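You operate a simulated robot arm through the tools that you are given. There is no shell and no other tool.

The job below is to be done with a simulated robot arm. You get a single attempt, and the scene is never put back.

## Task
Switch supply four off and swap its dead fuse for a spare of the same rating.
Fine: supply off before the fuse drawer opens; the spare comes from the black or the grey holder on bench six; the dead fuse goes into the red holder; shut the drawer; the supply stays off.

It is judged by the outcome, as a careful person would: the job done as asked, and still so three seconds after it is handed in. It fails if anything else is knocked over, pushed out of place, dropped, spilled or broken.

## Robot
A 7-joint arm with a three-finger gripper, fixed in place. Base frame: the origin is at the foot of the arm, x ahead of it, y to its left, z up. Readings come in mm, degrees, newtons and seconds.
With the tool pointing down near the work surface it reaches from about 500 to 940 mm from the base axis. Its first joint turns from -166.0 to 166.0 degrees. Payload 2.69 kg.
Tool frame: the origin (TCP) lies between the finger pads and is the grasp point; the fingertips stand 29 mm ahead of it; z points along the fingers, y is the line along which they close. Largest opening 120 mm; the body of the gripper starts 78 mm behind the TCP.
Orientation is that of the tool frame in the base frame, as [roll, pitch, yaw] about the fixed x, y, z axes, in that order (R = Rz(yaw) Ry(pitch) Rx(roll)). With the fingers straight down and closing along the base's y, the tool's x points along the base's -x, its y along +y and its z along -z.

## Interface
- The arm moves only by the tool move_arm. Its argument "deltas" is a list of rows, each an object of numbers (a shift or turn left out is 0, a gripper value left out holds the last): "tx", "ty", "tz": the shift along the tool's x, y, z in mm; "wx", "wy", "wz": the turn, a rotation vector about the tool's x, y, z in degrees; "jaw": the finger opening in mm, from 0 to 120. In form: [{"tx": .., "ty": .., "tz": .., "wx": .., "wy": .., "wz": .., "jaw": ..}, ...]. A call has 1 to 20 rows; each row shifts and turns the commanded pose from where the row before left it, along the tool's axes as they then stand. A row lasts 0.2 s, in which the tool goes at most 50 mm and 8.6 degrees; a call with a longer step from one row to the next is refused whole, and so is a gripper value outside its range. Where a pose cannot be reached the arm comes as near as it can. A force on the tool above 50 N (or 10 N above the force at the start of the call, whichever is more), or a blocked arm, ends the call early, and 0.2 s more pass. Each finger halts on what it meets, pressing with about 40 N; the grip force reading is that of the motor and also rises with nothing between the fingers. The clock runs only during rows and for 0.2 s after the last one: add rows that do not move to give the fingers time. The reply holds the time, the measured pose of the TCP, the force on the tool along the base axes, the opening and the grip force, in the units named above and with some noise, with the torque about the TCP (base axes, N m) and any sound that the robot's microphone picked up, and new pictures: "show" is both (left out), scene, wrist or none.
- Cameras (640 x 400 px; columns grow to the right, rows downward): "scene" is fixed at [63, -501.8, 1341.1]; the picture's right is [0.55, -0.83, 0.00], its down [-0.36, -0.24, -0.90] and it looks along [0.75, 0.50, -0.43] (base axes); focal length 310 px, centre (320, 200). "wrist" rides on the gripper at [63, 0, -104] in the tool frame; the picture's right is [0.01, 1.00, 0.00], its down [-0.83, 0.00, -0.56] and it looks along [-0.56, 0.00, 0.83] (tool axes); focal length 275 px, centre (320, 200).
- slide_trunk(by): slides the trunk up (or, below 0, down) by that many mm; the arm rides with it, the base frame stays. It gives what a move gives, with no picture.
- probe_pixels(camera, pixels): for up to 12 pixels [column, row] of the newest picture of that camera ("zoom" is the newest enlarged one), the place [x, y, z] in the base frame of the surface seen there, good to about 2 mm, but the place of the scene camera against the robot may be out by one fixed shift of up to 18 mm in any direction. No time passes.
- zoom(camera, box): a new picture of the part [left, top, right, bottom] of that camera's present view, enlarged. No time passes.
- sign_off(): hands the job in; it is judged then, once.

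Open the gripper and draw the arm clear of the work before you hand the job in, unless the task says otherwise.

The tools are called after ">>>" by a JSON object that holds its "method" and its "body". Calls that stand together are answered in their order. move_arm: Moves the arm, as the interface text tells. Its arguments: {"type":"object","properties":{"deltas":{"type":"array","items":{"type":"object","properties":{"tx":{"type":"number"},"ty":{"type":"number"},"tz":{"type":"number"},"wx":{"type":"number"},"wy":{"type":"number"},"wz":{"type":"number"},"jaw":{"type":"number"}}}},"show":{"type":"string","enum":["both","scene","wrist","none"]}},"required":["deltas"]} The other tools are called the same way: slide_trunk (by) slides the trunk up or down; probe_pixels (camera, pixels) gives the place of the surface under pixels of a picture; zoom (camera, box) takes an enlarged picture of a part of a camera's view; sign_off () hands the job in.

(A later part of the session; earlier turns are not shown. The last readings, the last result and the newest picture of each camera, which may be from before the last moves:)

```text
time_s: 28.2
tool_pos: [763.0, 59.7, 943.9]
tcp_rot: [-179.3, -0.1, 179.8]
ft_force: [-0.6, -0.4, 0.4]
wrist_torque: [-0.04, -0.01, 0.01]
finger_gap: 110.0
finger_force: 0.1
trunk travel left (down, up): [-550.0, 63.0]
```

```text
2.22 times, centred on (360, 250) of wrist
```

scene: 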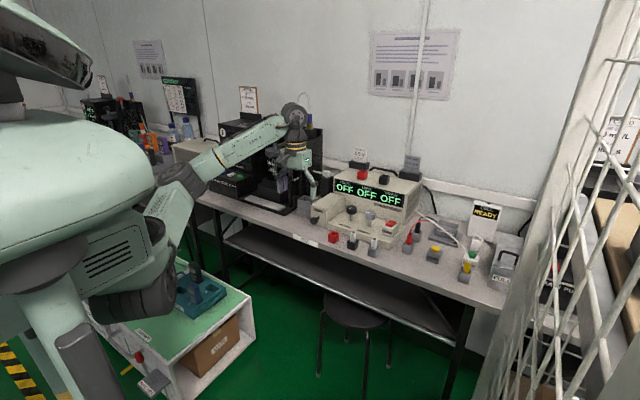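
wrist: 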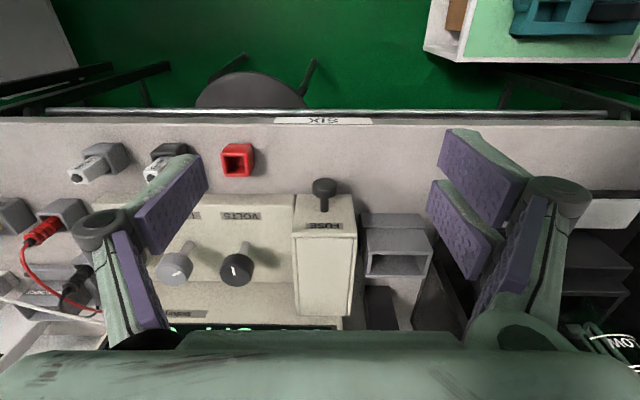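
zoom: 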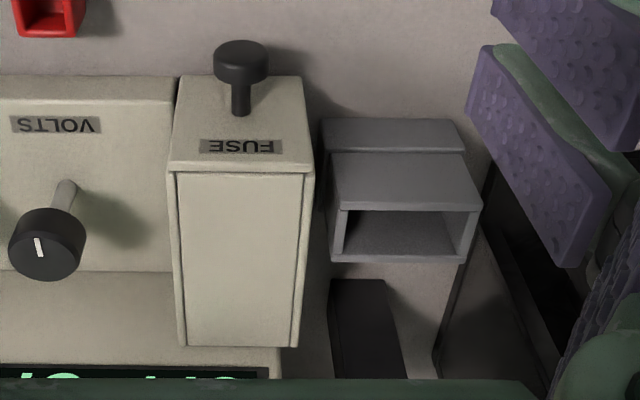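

OFF is displayed. I now measure the drawer knob (wrist (323,187)), drawer edges, red holder, and also probe the fingers to learn their real shape.

>>> {"method": "probe_pixels", "body": {"camera": "wrist", "pixels": [[323, 184], [314, 190], [334, 190], [323, 205], [323, 225], [292, 234], [357, 234], [300, 200], [345, 200], [296, 310], [352, 310], [237, 147]]}}

>>> {"method": "probe_pixels", "body": {"camera": "wrist", "pixels": [[190, 158], [207, 182], [150, 190], [145, 215], [150, 245], [165, 318], [445, 135], [443, 170], [430, 190], [500, 200], [430, 215], [475, 275]]}}

>>> {"method": "zoom", "body": {"camera": "wrist", "box": [280, 160, 370, 250]}}

```text
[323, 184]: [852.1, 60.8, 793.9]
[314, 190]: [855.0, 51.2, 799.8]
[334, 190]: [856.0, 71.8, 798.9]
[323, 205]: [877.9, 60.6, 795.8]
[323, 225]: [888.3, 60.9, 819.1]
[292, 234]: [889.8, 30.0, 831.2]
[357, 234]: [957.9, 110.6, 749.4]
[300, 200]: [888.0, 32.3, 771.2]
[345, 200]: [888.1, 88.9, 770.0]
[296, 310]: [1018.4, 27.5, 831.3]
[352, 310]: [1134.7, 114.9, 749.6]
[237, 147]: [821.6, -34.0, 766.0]
```

```text
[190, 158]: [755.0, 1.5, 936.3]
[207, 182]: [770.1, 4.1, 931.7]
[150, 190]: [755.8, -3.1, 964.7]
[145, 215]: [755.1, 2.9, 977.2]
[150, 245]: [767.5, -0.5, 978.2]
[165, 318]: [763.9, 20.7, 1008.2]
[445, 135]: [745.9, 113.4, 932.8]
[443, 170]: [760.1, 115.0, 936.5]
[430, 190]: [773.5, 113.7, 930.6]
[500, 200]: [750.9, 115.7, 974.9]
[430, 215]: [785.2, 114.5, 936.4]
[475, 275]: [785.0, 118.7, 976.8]
```

```text
4.44 times, centred on (325, 205) of wrist
```

zoom: 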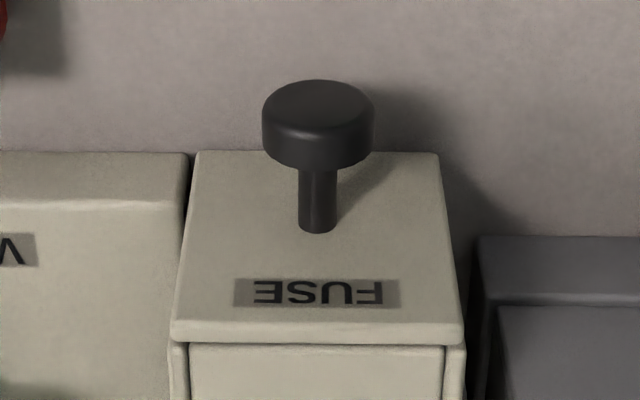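

The probes suggest one finger on the -y side and a pair on the +y side. I zoom in on both to get their true extents before grasping anything small.

>>> {"method": "zoom", "body": {"camera": "wrist", "box": [420, 110, 600, 340]}}

>>> {"method": "zoom", "body": {"camera": "wrist", "box": [60, 140, 230, 350]}}

>>> {"method": "zoom", "body": {"camera": "scene", "box": [260, 95, 340, 215]}}

```text
1.74 times, centred on (510, 225) of wrist
```

zoom: 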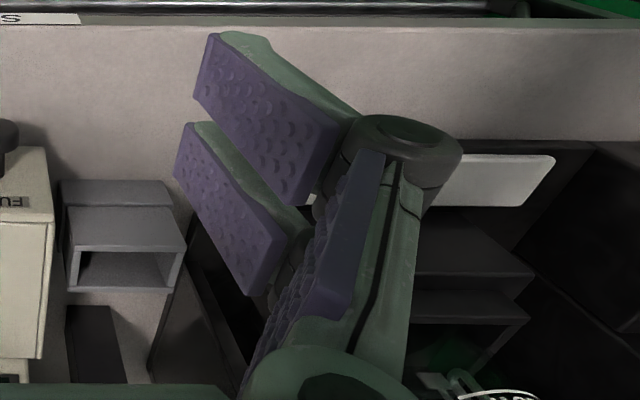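

```text
1.90 times, centred on (145, 245) of wrist
```

zoom: 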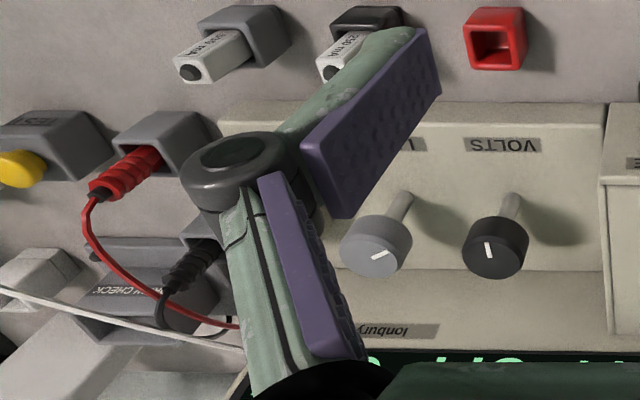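

```text
3.33 times, centred on (300, 155) of scene
```

zoom: 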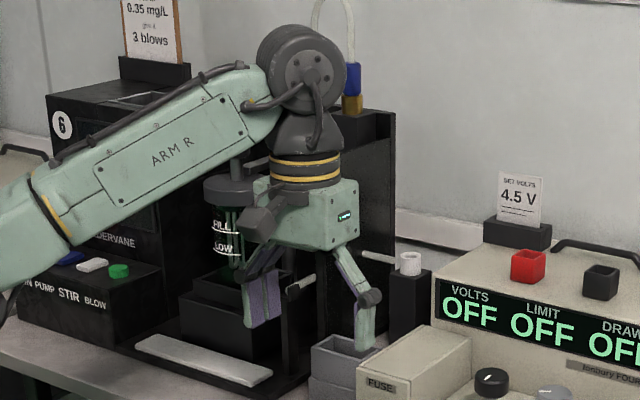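

I probe the pad tip corners precisely.

>>> {"method": "probe_pixels", "body": {"camera": "wrist", "pixels": [[451, 133], [440, 163], [437, 185], [429, 210], [497, 225], [519, 184], [470, 277], [487, 247], [200, 158], [206, 185], [159, 250], [139, 220]]}}

```text
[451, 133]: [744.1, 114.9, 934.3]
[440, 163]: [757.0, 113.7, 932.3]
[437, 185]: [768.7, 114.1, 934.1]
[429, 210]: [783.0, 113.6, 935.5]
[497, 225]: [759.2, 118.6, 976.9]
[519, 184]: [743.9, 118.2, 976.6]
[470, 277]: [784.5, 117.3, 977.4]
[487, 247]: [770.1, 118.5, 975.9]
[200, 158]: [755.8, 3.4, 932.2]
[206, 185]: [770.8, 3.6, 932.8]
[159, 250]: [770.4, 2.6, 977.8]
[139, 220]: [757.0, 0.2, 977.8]
```

The hand has one thumb (-y side, 16 mm wide) opposite two fingers (about ±5…±20 mm). For the knob I turn the tool 90° so it closes along x: the two fingers straddle the stem behind the knob head, with the thumb in front.

>>> {"method": "move_arm", "body": {"deltas": [{"wz": 8.2, "jaw": 60}, {"wz": 8.2}, {"wz": 8.2}, {"wz": 8.2}, {"wz": 8.2}, {"wz": 8.2}, {"wz": 8.2}, {"wz": 8.2}, {"wz": 8.2}, {"wz": 8.2}, {"wz": 8.0}, {}], "show": "both"}}

```text
time_s: 30.8
tool_pos: [762.5, 60.6, 943.4]
tcp_rot: [-179.8, 0.8, 89.6]
ft_force: [0.0, -0.4, 0.6]
wrist_torque: [0.01, 0.03, -0.01]
finger_gap: 60.2
finger_force: 0.1
trunk travel left (down, up): [-550.0, 63.0]
```

scene: 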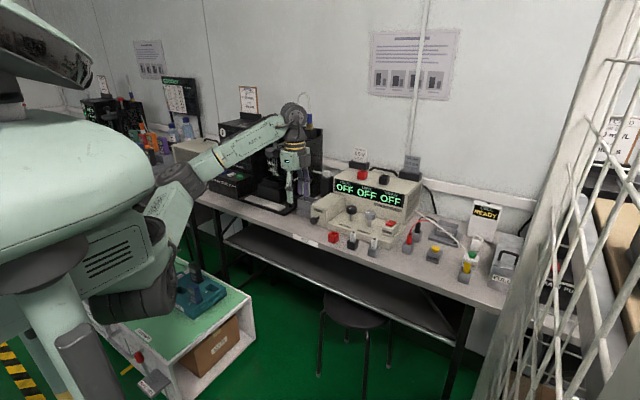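
wrist: 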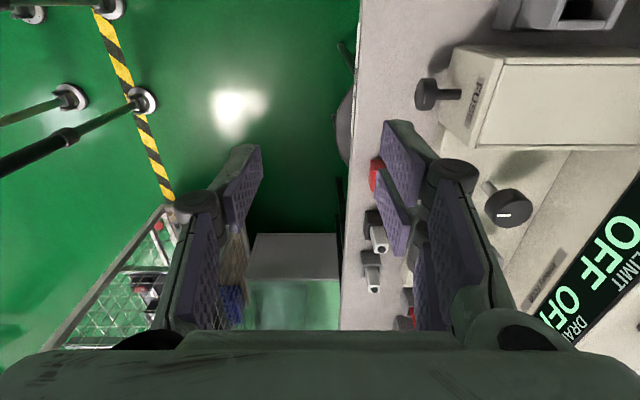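

The tool now closes along x. I move it over the knob at [857,61] with a moderate opening and look.

>>> {"method": "move_arm", "body": {"deltas": [{"ty": 40, "tz": 10, "jaw": 40}, {"ty": 40, "tz": 10}, {"ty": 14, "tz": 10}, {"tz": 10}, {}], "show": "both"}}

>>> {"method": "zoom", "body": {"camera": "wrist", "box": [220, 20, 440, 240]}}

```text
time_s: 32.0
tool_pos: [856.4, 57.2, 901.5]
tcp_rot: [-179.9, 0.7, 89.9]
ft_force: [0.0, 0.7, 0.6]
wrist_torque: [-0.02, 0.0, 0.01]
finger_gap: 40.0
finger_force: 0.1
trunk travel left (down, up): [-550.0, 63.0]
```

scene: 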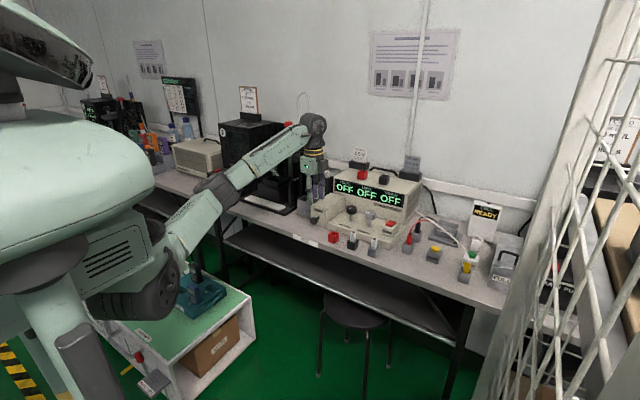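
wrist: 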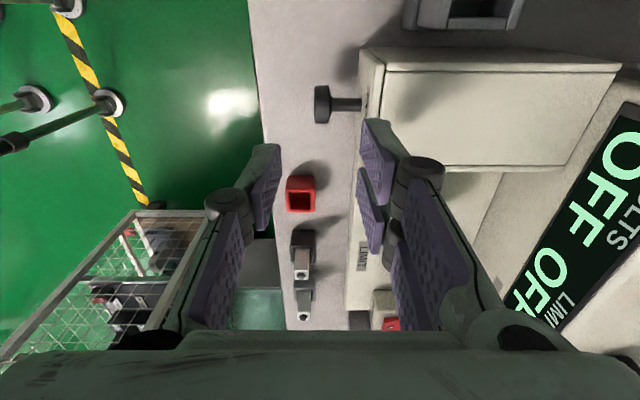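

```text
1.82 times, centred on (330, 130) of wrist
```

zoom: 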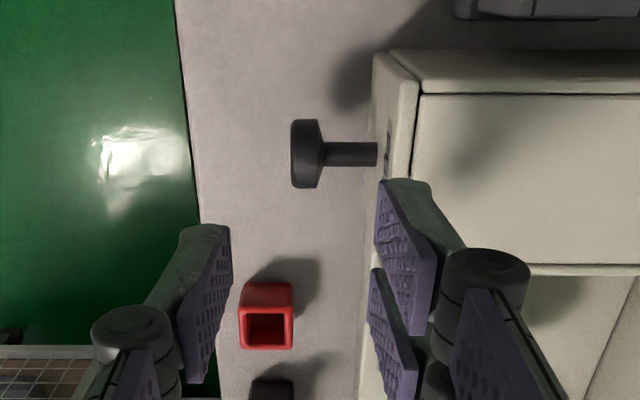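

The knob is visible at wrist (322,103). I probe its head edges, stem and the drawer's parts from this side.

>>> {"method": "probe_pixels", "body": {"camera": "wrist", "pixels": [[318, 103], [328, 103], [322, 88], [322, 119], [345, 104], [345, 99], [345, 109], [368, 62], [368, 110], [376, 70], [480, 110], [390, 60]]}}

>>> {"method": "probe_pixels", "body": {"camera": "wrist", "pixels": [[268, 150], [262, 190], [365, 125], [388, 185], [362, 172], [375, 240], [375, 122], [280, 145]]}}

```text
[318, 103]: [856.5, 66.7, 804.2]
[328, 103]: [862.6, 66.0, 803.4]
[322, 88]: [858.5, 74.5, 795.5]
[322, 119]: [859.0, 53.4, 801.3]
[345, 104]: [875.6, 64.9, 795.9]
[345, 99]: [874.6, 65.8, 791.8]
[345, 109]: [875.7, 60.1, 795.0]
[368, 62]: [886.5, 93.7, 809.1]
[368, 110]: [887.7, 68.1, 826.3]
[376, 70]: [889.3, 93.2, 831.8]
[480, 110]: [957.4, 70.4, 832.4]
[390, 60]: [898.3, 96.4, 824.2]
```

```text
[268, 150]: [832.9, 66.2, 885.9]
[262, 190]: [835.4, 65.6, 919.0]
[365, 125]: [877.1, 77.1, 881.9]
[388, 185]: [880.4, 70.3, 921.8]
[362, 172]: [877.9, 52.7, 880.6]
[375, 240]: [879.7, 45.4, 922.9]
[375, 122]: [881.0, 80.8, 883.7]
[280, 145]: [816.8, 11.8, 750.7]
```

Knob head: centre [858,62,792], radius ≈12.8, back face x≈864; drawer face x≈888. I centre over it, narrow the opening to 28 mm and go down to just above the knob.

>>> {"method": "move_arm", "body": {"deltas": [{"tx": 4.8, "ty": 1.2, "jaw": 28}, {}, {"tz": 15}, {"tz": 15}, {"tz": 15}, {"tz": 14}, {}], "show": "wrist"}}

>>> {"method": "zoom", "body": {"camera": "wrist", "box": [240, 40, 420, 220]}}

>>> {"method": "zoom", "body": {"camera": "scene", "box": [290, 180, 370, 250]}}

```text
time_s: 33.6
tool_pos: [856.6, 62.6, 844.7]
tcp_rot: [-179.9, 0.9, 89.9]
ft_force: [0.2, -0.7, 0.8]
wrist_torque: [-0.02, 0.01, -0.06]
finger_gap: 28.3
finger_force: 0.1
trunk travel left (down, up): [-550.0, 63.0]
```

wrist: 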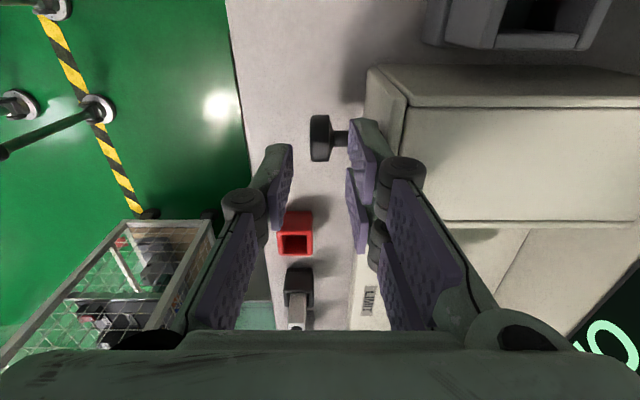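

```text
2.22 times, centred on (330, 130) of wrist
```

zoom: 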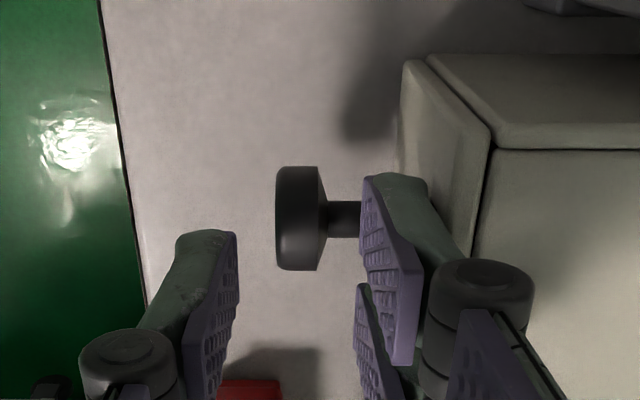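

```text
5.71 times, centred on (330, 215) of scene
```

zoom: 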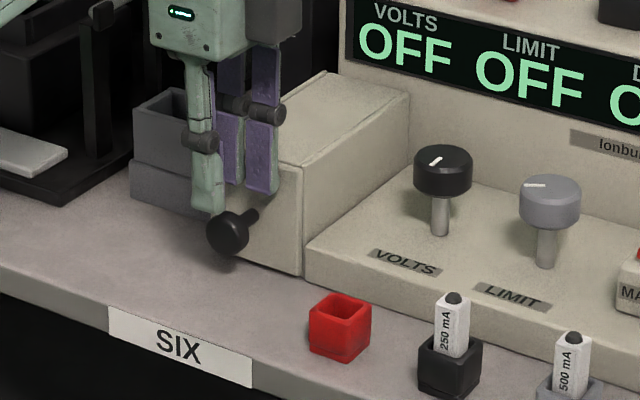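

The fingers are just above the head; I check the back of the far finger against the drawer face before going lower.

>>> {"method": "probe_pixels", "body": {"camera": "wrist", "pixels": [[375, 126], [379, 135], [384, 145], [390, 155], [350, 122], [352, 175], [291, 150], [400, 165], [420, 170]]}}

```text
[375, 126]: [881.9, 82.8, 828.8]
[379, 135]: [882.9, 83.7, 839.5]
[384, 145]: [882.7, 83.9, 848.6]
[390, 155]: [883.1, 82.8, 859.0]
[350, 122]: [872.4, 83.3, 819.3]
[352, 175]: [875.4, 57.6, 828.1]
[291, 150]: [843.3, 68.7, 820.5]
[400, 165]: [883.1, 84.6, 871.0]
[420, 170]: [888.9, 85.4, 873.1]
```

Clearances are about 5 mm to the drawer face and 7 mm to the knob head. I shift 1 mm back and go down 18 mm so the fingertips reach behind the head, just above the stem.

>>> {"method": "move_arm", "body": {"deltas": [{"ty": -1.0, "tz": 4}, {"tz": 5}, {"tz": 5}, {"tz": 4}, {}], "show": "wrist"}}

>>> {"method": "zoom", "body": {"camera": "wrist", "box": [240, 60, 420, 220]}}

>>> {"method": "zoom", "body": {"camera": "scene", "box": [300, 185, 360, 245]}}

```text
time_s: 34.8
tool_pos: [857.1, 62.4, 825.4]
tcp_rot: [-179.9, 0.8, 89.9]
ft_force: [-0.8, 1.2, -0.2]
wrist_torque: [0.01, 0.01, 0.03]
finger_gap: 27.2
finger_force: 0.0
trunk travel left (down, up): [-550.0, 63.0]
```

wrist: 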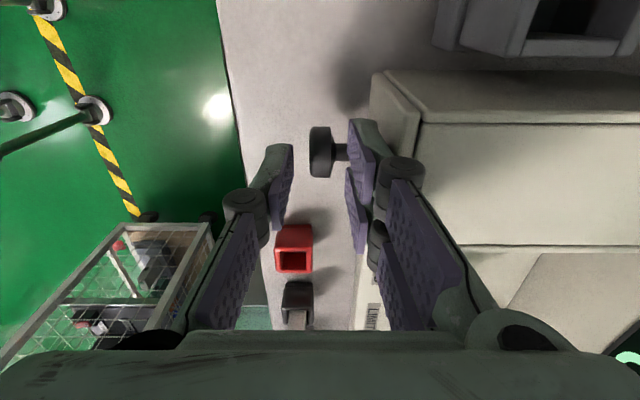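

```text
2.50 times, centred on (330, 140) of wrist
```

zoom: 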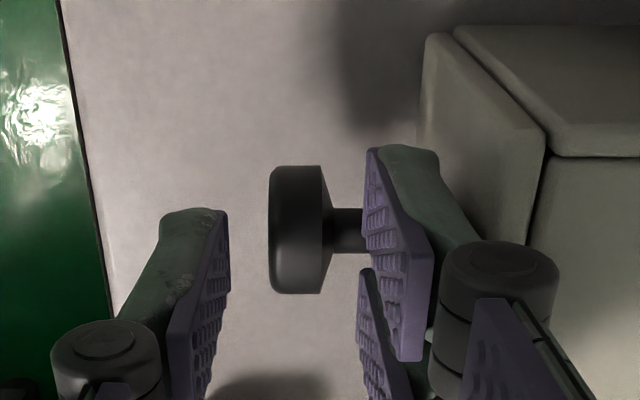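

```text
6.67 times, centred on (330, 215) of scene
```

zoom: 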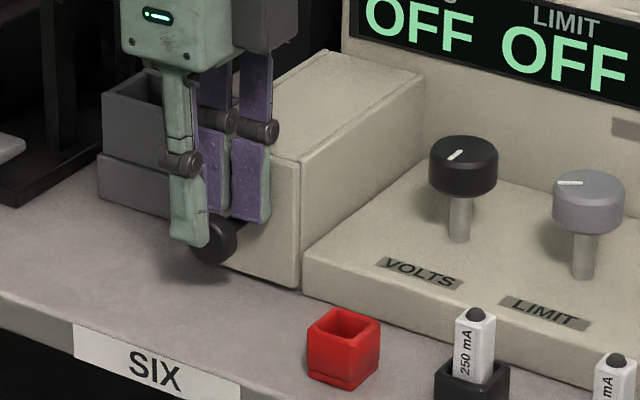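

The fingertips reach about 8 mm below the head's top, with the fingers behind it and the thumb in front. I close on the head.

>>> {"method": "move_arm", "body": {"deltas": [{"jaw": 8}, {}, {}, {}], "show": "wrist"}}

>>> {"method": "zoom", "body": {"camera": "wrist", "box": [240, 60, 420, 220]}}

```text
time_s: 35.8
tool_pos: [857.2, 61.9, 826.7]
tcp_rot: [-179.9, 0.7, 89.8]
ft_force: [1.1, -0.8, -1.4]
wrist_torque: [-0.08, -0.06, -0.03]
finger_gap: 11.1
finger_force: 37.9
trunk travel left (down, up): [-550.0, 63.0]
```

wrist: 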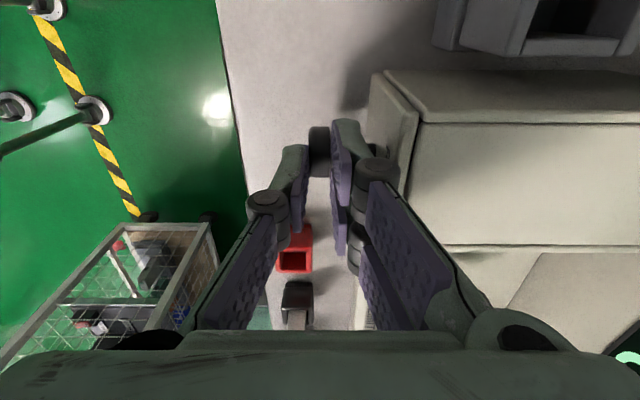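

```text
2.50 times, centred on (330, 140) of wrist
```

zoom: 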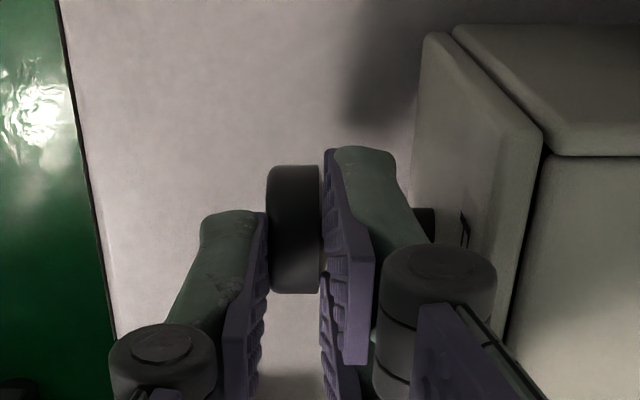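

Gripped: opening 11.1 mm, 38 N on the knob head. I pull straight back (-x) gently, 20 mm.

>>> {"method": "move_arm", "body": {"deltas": [{"ty": -3}, {"ty": -3}, {"ty": -4}, {"ty": -5}, {"ty": -5}, {}], "show": "wrist"}}

```text
time_s: 37.2
tool_pos: [836.6, 63.3, 827.0]
tcp_rot: [-179.8, 0.8, 89.7]
ft_force: [0.6, -2.4, 1.3]
wrist_torque: [0.16, -0.08, 0.0]
finger_gap: 10.8
finger_force: 37.5
trunk travel left (down, up): [-550.0, 63.0]
```

wrist: 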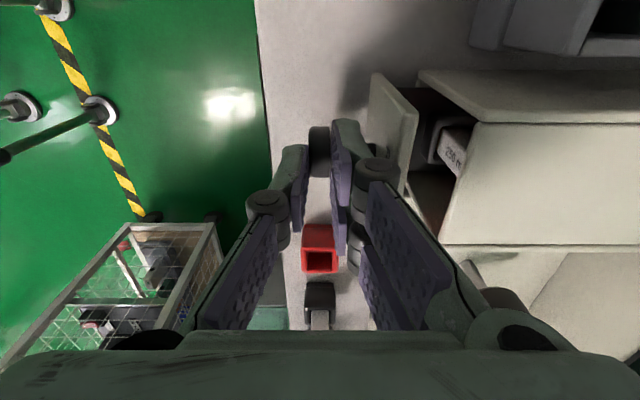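

The drawer slides out easily and a fuse marked "250 mA" is coming into view at wrist (452,155). I keep pulling.

>>> {"method": "move_arm", "body": {"deltas": [{"ty": -5}, {"ty": -6}, {"ty": -6}, {"ty": -6}, {"ty": -6}, {}], "show": "both"}}

>>> {"method": "zoom", "body": {"camera": "wrist", "box": [300, 50, 520, 220]}}

```text
time_s: 38.6
tool_pos: [807.6, 61.8, 826.1]
tcp_rot: [-179.8, 0.9, 89.8]
ft_force: [0.5, -11.5, -6.8]
wrist_torque: [-0.15, -0.06, 0.03]
finger_gap: 10.8
finger_force: 37.7
trunk travel left (down, up): [-550.0, 63.0]
```

scene: 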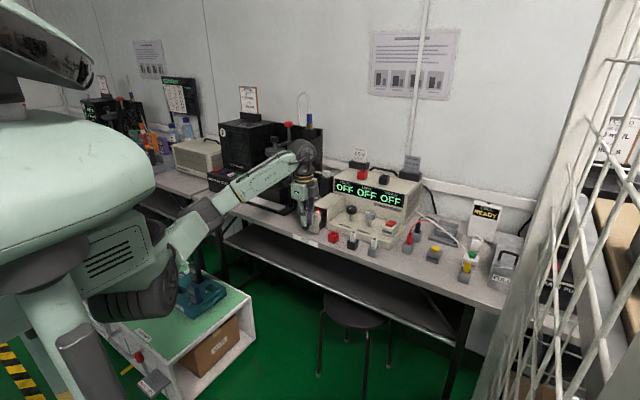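
wrist: 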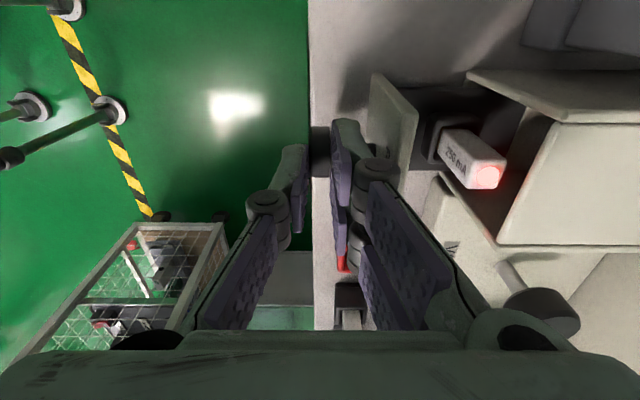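

```text
2.35 times, centred on (410, 135) of wrist
```

zoom: 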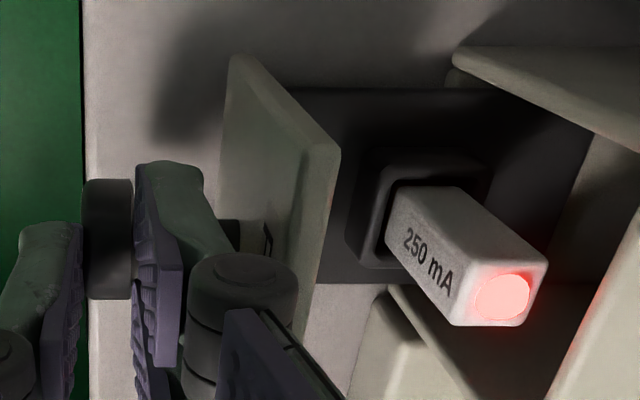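

The dead fuse stands upright in the drawer: 250 mA, with a glowing red top. So the spare must be the 250 mA one from the black holder. I probe the fuse, drawer front and housing edge to see how much room there is.

>>> {"method": "probe_pixels", "body": {"camera": "wrist", "pixels": [[488, 178], [440, 135], [462, 135], [503, 160], [480, 185], [432, 150], [420, 115], [370, 75], [415, 110], [470, 75], [525, 105], [560, 125]]}}

>>> {"method": "zoom", "body": {"camera": "scene", "box": [290, 180, 370, 250]}}

```text
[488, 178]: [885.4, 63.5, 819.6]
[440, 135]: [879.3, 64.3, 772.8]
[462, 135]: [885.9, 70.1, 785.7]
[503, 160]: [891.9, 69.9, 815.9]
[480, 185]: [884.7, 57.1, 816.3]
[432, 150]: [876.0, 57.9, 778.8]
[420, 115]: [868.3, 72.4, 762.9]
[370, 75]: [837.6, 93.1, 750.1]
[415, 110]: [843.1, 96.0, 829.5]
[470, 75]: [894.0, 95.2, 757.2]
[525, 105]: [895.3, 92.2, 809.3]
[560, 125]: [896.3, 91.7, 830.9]
```

```text
5.71 times, centred on (330, 215) of scene
```

zoom: 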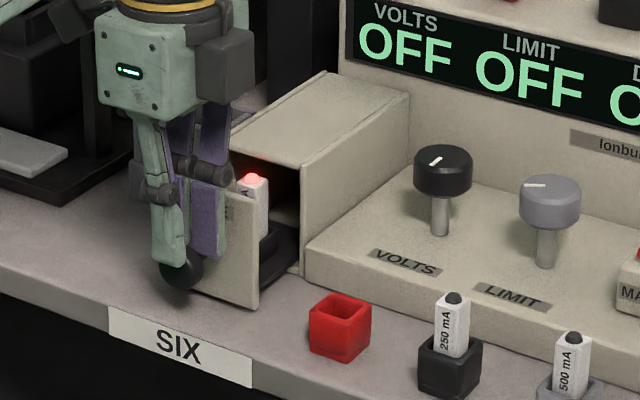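

The fuse is at [885,63] with its top at z≈819, only just outside the housing (front edge x≈895). I pull the drawer further out.

>>> {"method": "move_arm", "body": {"deltas": [{"ty": -5}, {"ty": -5}, {"ty": -5}, {"ty": -5}, {"ty": -4}, {}], "show": "both"}}

>>> {"method": "zoom", "body": {"camera": "wrist", "box": [300, 50, 560, 240]}}

```text
time_s: 40.0
tool_pos: [784.0, 63.1, 826.7]
tcp_rot: [-180.0, 0.8, 89.8]
ft_force: [-0.3, -23.0, -7.4]
wrist_torque: [-0.63, -0.12, -0.01]
finger_gap: 11.1
finger_force: 37.8
trunk travel left (down, up): [-550.0, 63.0]
```

scene: 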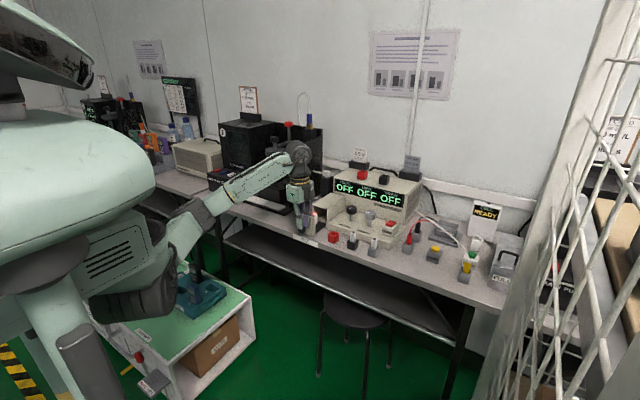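
wrist: 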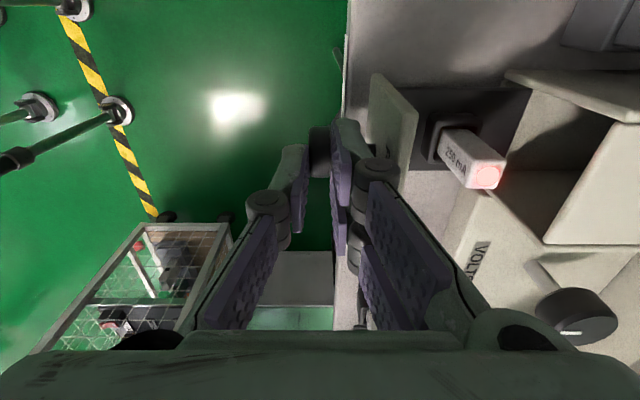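

```text
2.11 times, centred on (430, 145) of wrist
```

zoom: 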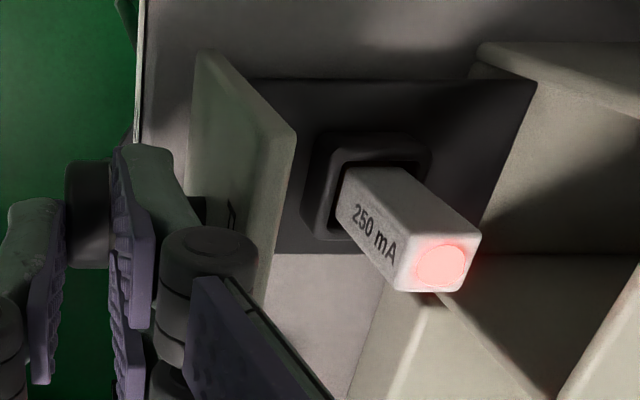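

The drawer is out 73 mm and the fuse is clear of the housing, but there is about 23 N of side load on the tool. I relieve that with a small shift before letting go.

>>> {"method": "move_arm", "body": {"deltas": [{"tx": -1.5}, {"tx": -1.0}, {}], "show": "none"}}

```text
time_s: 40.8
tool_pos: [784.0, 61.9, 827.5]
tcp_rot: [-179.9, 0.7, 89.9]
ft_force: [-0.8, -1.4, -3.4]
wrist_torque: [-0.47, -0.06, -0.04]
finger_gap: 10.8
finger_force: 37.9
trunk travel left (down, up): [-550.0, 63.0]
```

The side load is gone. I open to 28 mm and lift straight up.

>>> {"method": "move_arm", "body": {"deltas": [{"jaw": 27}, {}, {"tz": -5}, {"tz": -15}, {"tz": -30}, {"tz": -40}, {"tz": -30}, {}], "show": "both"}}

>>> {"method": "zoom", "body": {"camera": "scene", "box": [290, 180, 370, 250]}}

```text
time_s: 42.6
tool_pos: [784.7, 61.1, 947.5]
tcp_rot: [-180.0, 0.8, 89.8]
ft_force: [-0.8, -0.4, -0.2]
wrist_torque: [-0.03, -0.01, 0.02]
finger_gap: 26.9
finger_force: 0.1
trunk travel left (down, up): [-550.0, 63.0]
```

scene: 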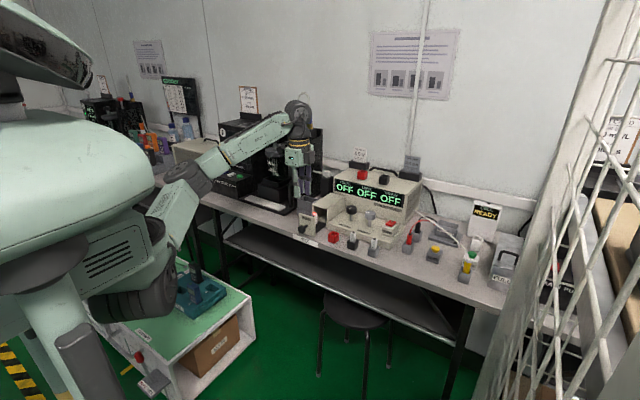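
wrist: 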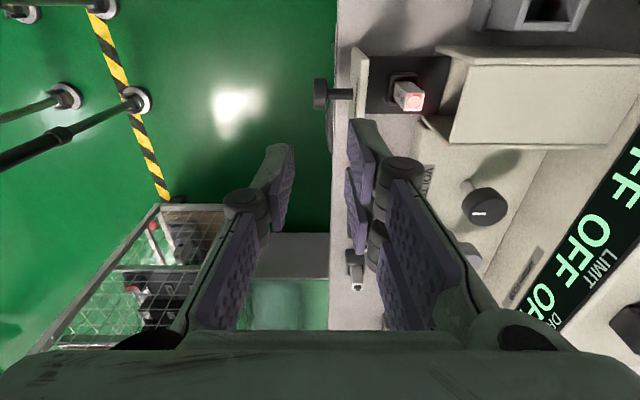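

```text
5.71 times, centred on (330, 215) of scene
```

zoom: 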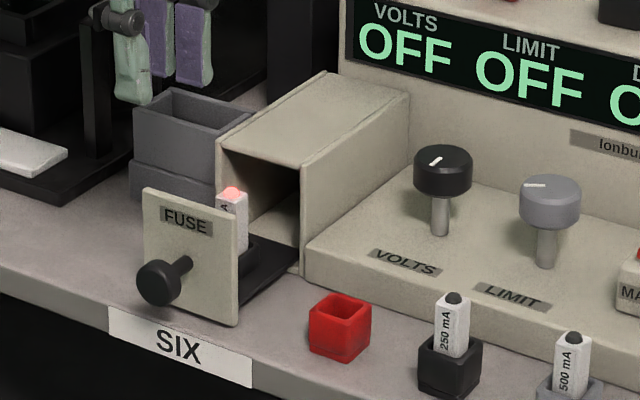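

The drawer is open and everything else is in place. I keep this tool orientation and move over the dead fuse, with a 40 mm opening, to look at it closely.

>>> {"method": "move_arm", "body": {"deltas": [{"ty": 38, "jaw": 40}, {"ty": 38, "tz": 10}, {"tz": 20}, {"tz": 17}, {}], "show": "wrist"}}

>>> {"method": "zoom", "body": {"camera": "wrist", "box": [260, 40, 400, 180]}}

```text
time_s: 43.8
tool_pos: [860.6, 61.8, 899.9]
tcp_rot: [-180.0, 0.7, 89.8]
ft_force: [0.2, 0.1, 0.8]
wrist_torque: [0.01, 0.02, 0.0]
finger_gap: 40.0
finger_force: 0.2
trunk travel left (down, up): [-550.0, 63.0]
```

wrist: 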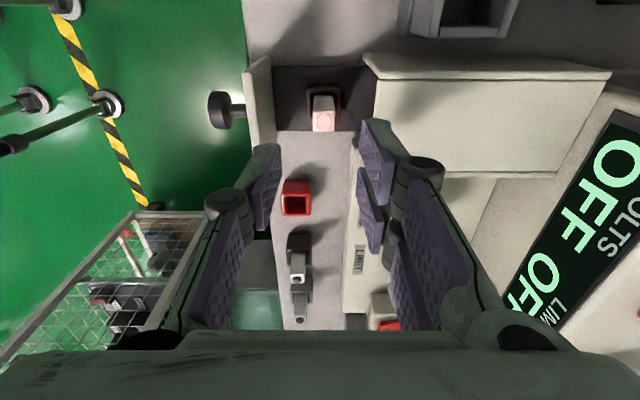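

```text
2.86 times, centred on (330, 110) of wrist
```

zoom: 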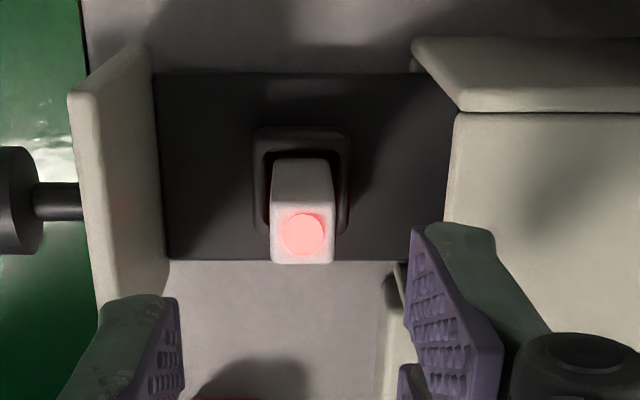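

I probe the fuse's top, sides and its socket rim.

>>> {"method": "probe_pixels", "body": {"camera": "wrist", "pixels": [[324, 122], [315, 130], [333, 130], [316, 115], [332, 115], [324, 105], [316, 105], [332, 105], [309, 90], [338, 90], [324, 86], [323, 97]]}}

>>> {"method": "probe_pixels", "body": {"camera": "wrist", "pixels": [[250, 100], [272, 80], [367, 110], [378, 80], [296, 185], [288, 195], [308, 195], [297, 208], [298, 280], [290, 250], [298, 240], [296, 200]]}}

```text
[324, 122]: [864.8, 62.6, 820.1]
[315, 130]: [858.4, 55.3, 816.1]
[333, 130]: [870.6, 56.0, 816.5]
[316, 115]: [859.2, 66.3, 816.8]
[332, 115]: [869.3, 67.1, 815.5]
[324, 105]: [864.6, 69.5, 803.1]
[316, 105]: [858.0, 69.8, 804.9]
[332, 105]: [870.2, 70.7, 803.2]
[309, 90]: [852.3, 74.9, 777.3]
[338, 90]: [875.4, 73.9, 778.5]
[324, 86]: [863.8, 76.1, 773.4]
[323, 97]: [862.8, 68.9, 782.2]
```

```text
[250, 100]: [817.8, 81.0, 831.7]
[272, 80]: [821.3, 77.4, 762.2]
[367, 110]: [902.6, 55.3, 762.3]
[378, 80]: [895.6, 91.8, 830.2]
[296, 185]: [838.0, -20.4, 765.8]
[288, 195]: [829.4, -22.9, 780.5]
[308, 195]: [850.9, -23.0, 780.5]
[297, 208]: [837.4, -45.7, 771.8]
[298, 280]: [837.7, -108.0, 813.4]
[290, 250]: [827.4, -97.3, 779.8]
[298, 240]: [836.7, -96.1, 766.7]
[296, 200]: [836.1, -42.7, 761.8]
```

Dead fuse: centre [864.4, 62.3], about 15 mm square, body top z≈816; socket rim z≈778; housing front at x≈895. Closing along x would bring the knuckles near the housing, so I turn back to closing along y.

>>> {"method": "move_arm", "body": {"deltas": [{"wz": -8.2, "ty": 3.5}, {"wz": -8.2}, {"wz": -8.2}, {"wz": -8.2}, {"wz": -8.2}, {"wz": -8.2}, {"wz": -8.2}, {"wz": -8.2}, {"wz": -8.2}, {"wz": -8.2}, {"wz": -8.0}, {}], "show": "wrist"}}

>>> {"method": "zoom", "body": {"camera": "wrist", "box": [250, 40, 390, 180]}}

```text
time_s: 46.4
tool_pos: [863.2, 62.3, 899.4]
tcp_rot: [-179.2, 0.0, 180.0]
ft_force: [-0.5, -0.2, 0.1]
wrist_torque: [-0.02, 0.01, -0.02]
finger_gap: 40.0
finger_force: 0.2
trunk travel left (down, up): [-550.0, 63.0]
```

wrist: 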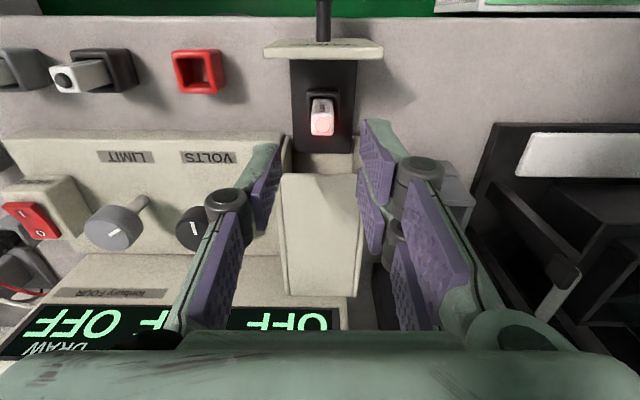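

```text
2.86 times, centred on (320, 110) of wrist
```

zoom: 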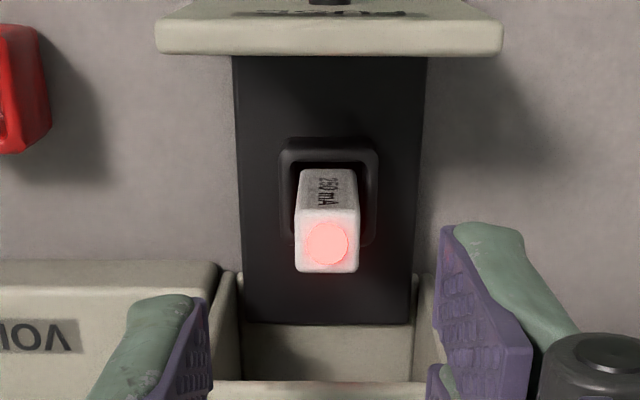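

Now the fuse is seen from the front at wrist (322,120). I probe it once more from here and level the tool by 0.8°.

>>> {"method": "probe_pixels", "body": {"camera": "wrist", "pixels": [[322, 125], [313, 132], [332, 132], [315, 117], [331, 117], [316, 105], [331, 105], [323, 108], [308, 95], [337, 95], [322, 89], [323, 45]]}}

>>> {"method": "move_arm", "body": {"deltas": [{"wx": -0.8}, {}], "show": "none"}}

```text
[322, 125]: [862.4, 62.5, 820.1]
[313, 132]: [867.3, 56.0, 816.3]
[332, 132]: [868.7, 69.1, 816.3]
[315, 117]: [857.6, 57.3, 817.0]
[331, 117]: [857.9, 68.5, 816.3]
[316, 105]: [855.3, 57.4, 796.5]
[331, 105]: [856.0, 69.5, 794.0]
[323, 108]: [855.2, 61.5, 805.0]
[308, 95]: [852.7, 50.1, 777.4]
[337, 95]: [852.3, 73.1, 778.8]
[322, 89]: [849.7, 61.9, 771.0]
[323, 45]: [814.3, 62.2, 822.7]
```

```text
time_s: 47.0
tool_pos: [862.9, 61.1, 900.8]
tcp_rot: [-180.0, -0.1, 179.9]
ft_force: [-0.5, -1.0, 0.2]
wrist_torque: [0.01, -0.02, -0.01]
finger_gap: 40.1
finger_force: 0.1
trunk travel left (down, up): [-550.0, 63.0]
```

The fuse centre is [862.8, 62.6]. I centre on it and go down in two stages.

>>> {"method": "move_arm", "body": {"deltas": [{"ty": 1.5, "jaw": 34}, {"tz": 20}, {"tz": 20}, {"tz": 15}, {}], "show": "wrist"}}

>>> {"method": "zoom", "body": {"camera": "wrist", "box": [250, 80, 390, 220]}}

```text
time_s: 48.2
tool_pos: [862.5, 62.0, 845.8]
tcp_rot: [180.0, -0.1, 179.8]
ft_force: [-0.1, -0.1, 1.2]
wrist_torque: [0.04, -0.05, 0.02]
finger_gap: 34.2
finger_force: 0.0
trunk travel left (down, up): [-550.0, 63.0]
```

wrist: 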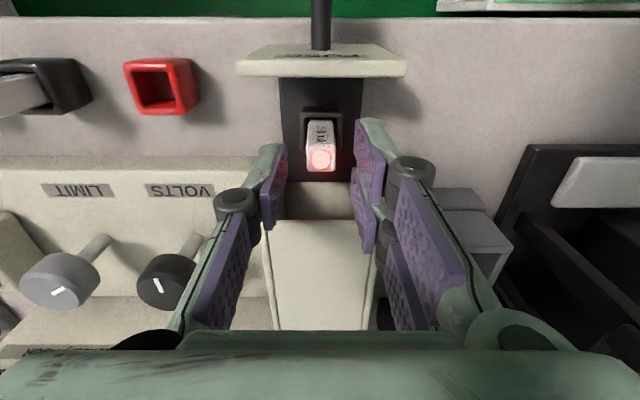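

```text
2.86 times, centred on (320, 150) of wrist
```

zoom: 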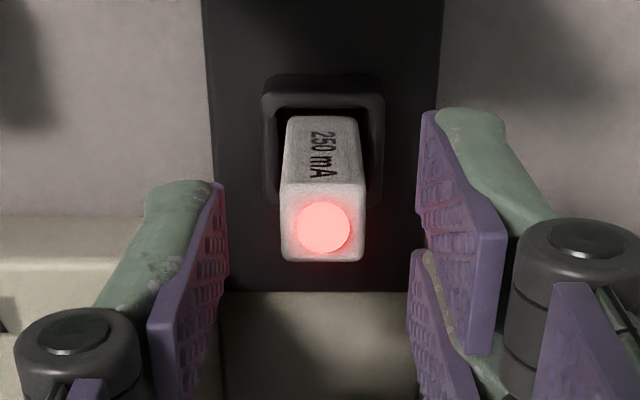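

Fuse is centred between thumb and fingers. I go down 26 mm to grasp height (TCP z≈820).

>>> {"method": "move_arm", "body": {"deltas": [{"tz": 8, "ty": 0.4}, {"tz": 8}, {"tz": 6}, {"tz": 4}, {}], "show": "wrist"}}

>>> {"method": "zoom", "body": {"camera": "wrist", "box": [250, 80, 390, 220]}}

```text
time_s: 49.4
tool_pos: [863.2, 64.6, 818.2]
tcp_rot: [179.9, -0.1, 179.7]
ft_force: [-0.4, -0.5, 0.5]
wrist_torque: [0.02, 0.0, -0.02]
finger_gap: 34.0
finger_force: 0.1
trunk travel left (down, up): [-550.0, 63.0]
```

wrist: 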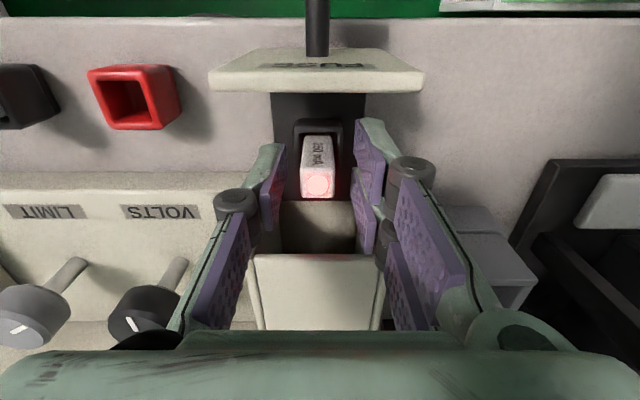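

```text
2.86 times, centred on (320, 150) of wrist
```

zoom: 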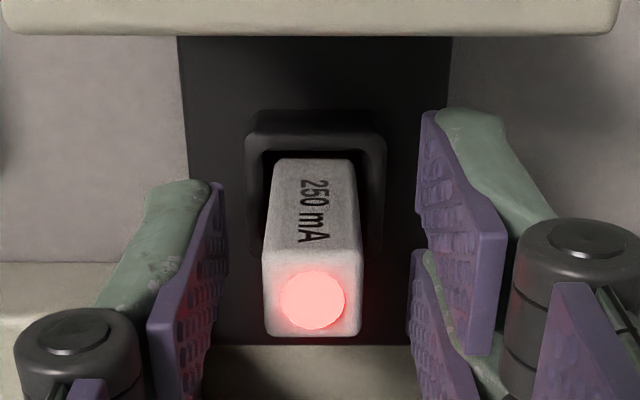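

The fuse sits about 1.6 mm to the thumb side of centre; I shift by that and close gently.

>>> {"method": "move_arm", "body": {"deltas": [{"ty": -1.6}, {}, {"jaw": 20}, {"jaw": 10}, {}, {}], "show": "wrist"}}

>>> {"method": "zoom", "body": {"camera": "wrist", "box": [250, 80, 390, 220]}}

```text
time_s: 50.8
tool_pos: [862.2, 61.3, 818.4]
tcp_rot: [-180.0, -0.2, 179.9]
ft_force: [-0.2, -0.1, -0.4]
wrist_torque: [-0.06, -0.02, 0.04]
finger_gap: 14.9
finger_force: 40.4
trunk travel left (down, up): [-550.0, 63.0]
```

wrist: 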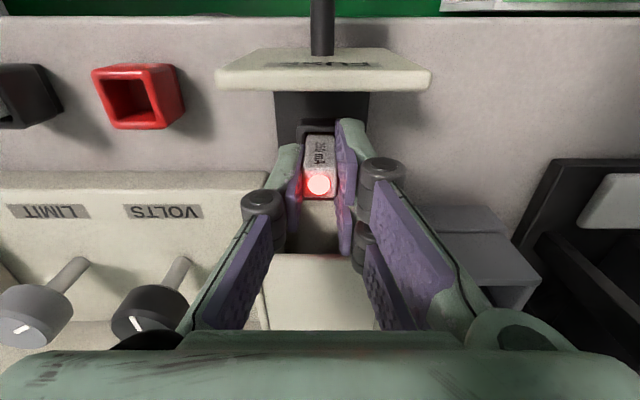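

```text
2.86 times, centred on (320, 150) of wrist
```

zoom: 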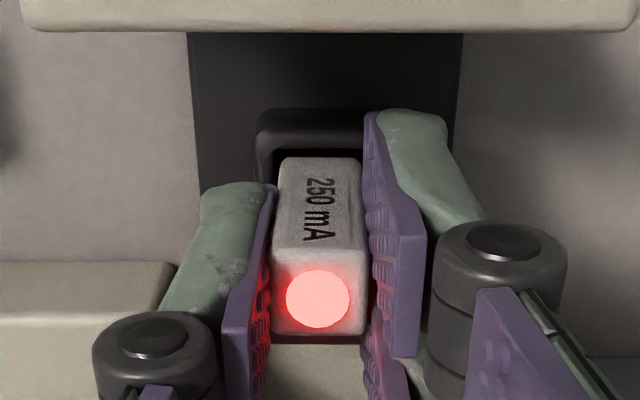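

Gripped at 14.9 mm with no side force. I lift straight up.

>>> {"method": "move_arm", "body": {"deltas": [{"tz": -4}, {"tz": -6}, {"tz": -10}, {"tz": -15}, {"tz": -20}, {"tz": -20}, {}], "show": "both"}}

>>> {"method": "zoom", "body": {"camera": "wrist", "box": [230, 40, 410, 240]}}

>>> {"method": "zoom", "body": {"camera": "scene", "box": [290, 160, 390, 250]}}

```text
time_s: 52.4
tool_pos: [863.6, 61.6, 894.8]
tcp_rot: [180.0, -0.1, 179.8]
ft_force: [-0.4, -1.0, -0.8]
wrist_torque: [-0.02, -0.01, -0.02]
finger_gap: 14.9
finger_force: 39.8
trunk travel left (down, up): [-550.0, 63.0]
```

scene: 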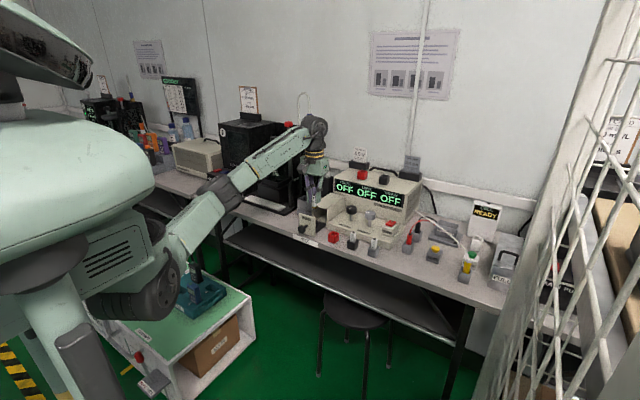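
wrist: 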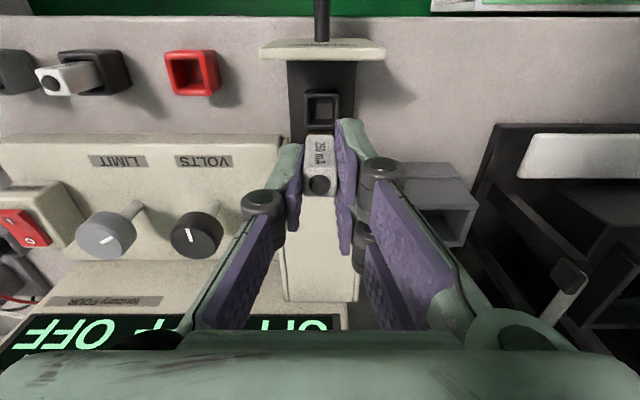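

```text
2.00 times, centred on (320, 140) of wrist
```

zoom: 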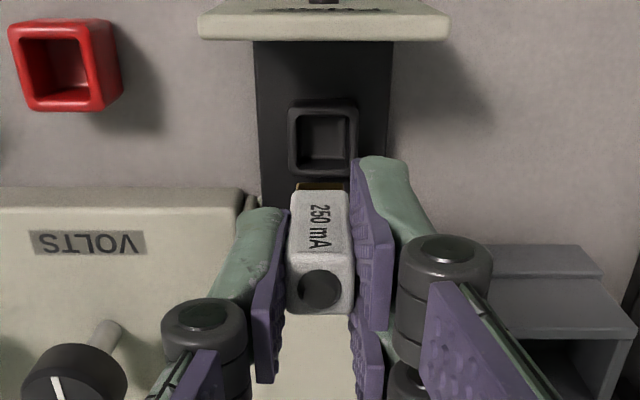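

```text
4.44 times, centred on (340, 205) of scene
```

zoom: 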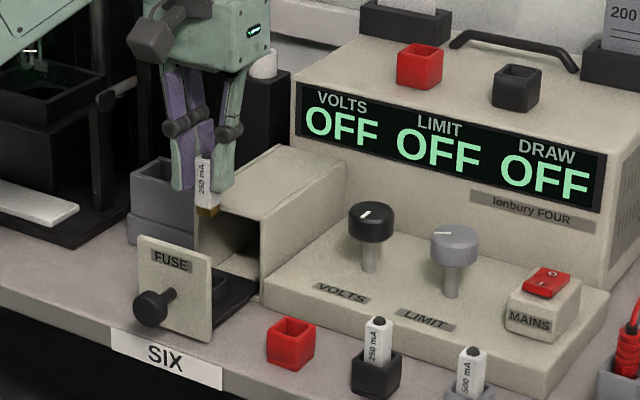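

The dead fuse is out (its light has gone off). Before leaving, I probe the empty socket's rim and the red holder's rim from here.

>>> {"method": "probe_pixels", "body": {"camera": "wrist", "pixels": [[308, 110], [335, 110], [322, 94], [322, 125], [312, 112], [332, 112], [322, 100], [322, 120], [310, 95], [334, 95]]}}

>>> {"method": "zoom", "body": {"camera": "wrist", "box": [150, 35, 230, 110]}}

>>> {"method": "zoom", "body": {"camera": "wrist", "box": [290, 80, 350, 140]}}

```text
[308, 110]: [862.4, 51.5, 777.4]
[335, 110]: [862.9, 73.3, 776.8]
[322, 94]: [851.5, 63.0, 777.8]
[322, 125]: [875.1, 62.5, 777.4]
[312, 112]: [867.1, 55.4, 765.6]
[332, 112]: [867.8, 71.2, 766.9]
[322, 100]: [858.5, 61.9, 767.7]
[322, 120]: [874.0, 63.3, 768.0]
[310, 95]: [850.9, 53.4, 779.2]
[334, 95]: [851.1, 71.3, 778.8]
```

```text
5.33 times, centred on (190, 72) of wrist
```

zoom: 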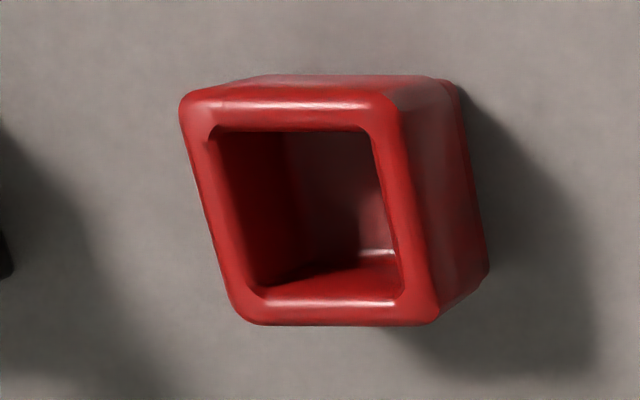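

```text
6.67 times, centred on (320, 110) of wrist
```

zoom: 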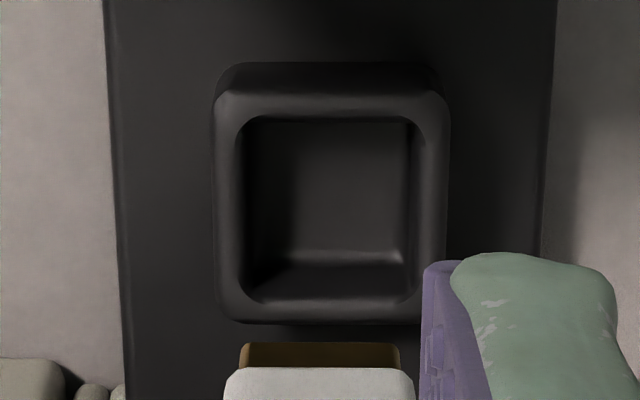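

I probe the red holder's rim: left, right, near and far edges.

>>> {"method": "probe_pixels", "body": {"camera": "wrist", "pixels": [[170, 75], [204, 75], [184, 55], [192, 92], [184, 54], [175, 60], [201, 60], [180, 90], [207, 91], [190, 70], [62, 82], [104, 70]]}}

```text
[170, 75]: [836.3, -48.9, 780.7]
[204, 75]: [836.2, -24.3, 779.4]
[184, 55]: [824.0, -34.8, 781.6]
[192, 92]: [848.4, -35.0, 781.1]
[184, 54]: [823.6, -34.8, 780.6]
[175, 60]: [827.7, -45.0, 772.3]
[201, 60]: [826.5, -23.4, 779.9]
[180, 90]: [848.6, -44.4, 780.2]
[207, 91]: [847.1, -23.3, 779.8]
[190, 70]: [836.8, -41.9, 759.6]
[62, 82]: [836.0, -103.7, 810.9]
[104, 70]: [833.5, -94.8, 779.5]
```

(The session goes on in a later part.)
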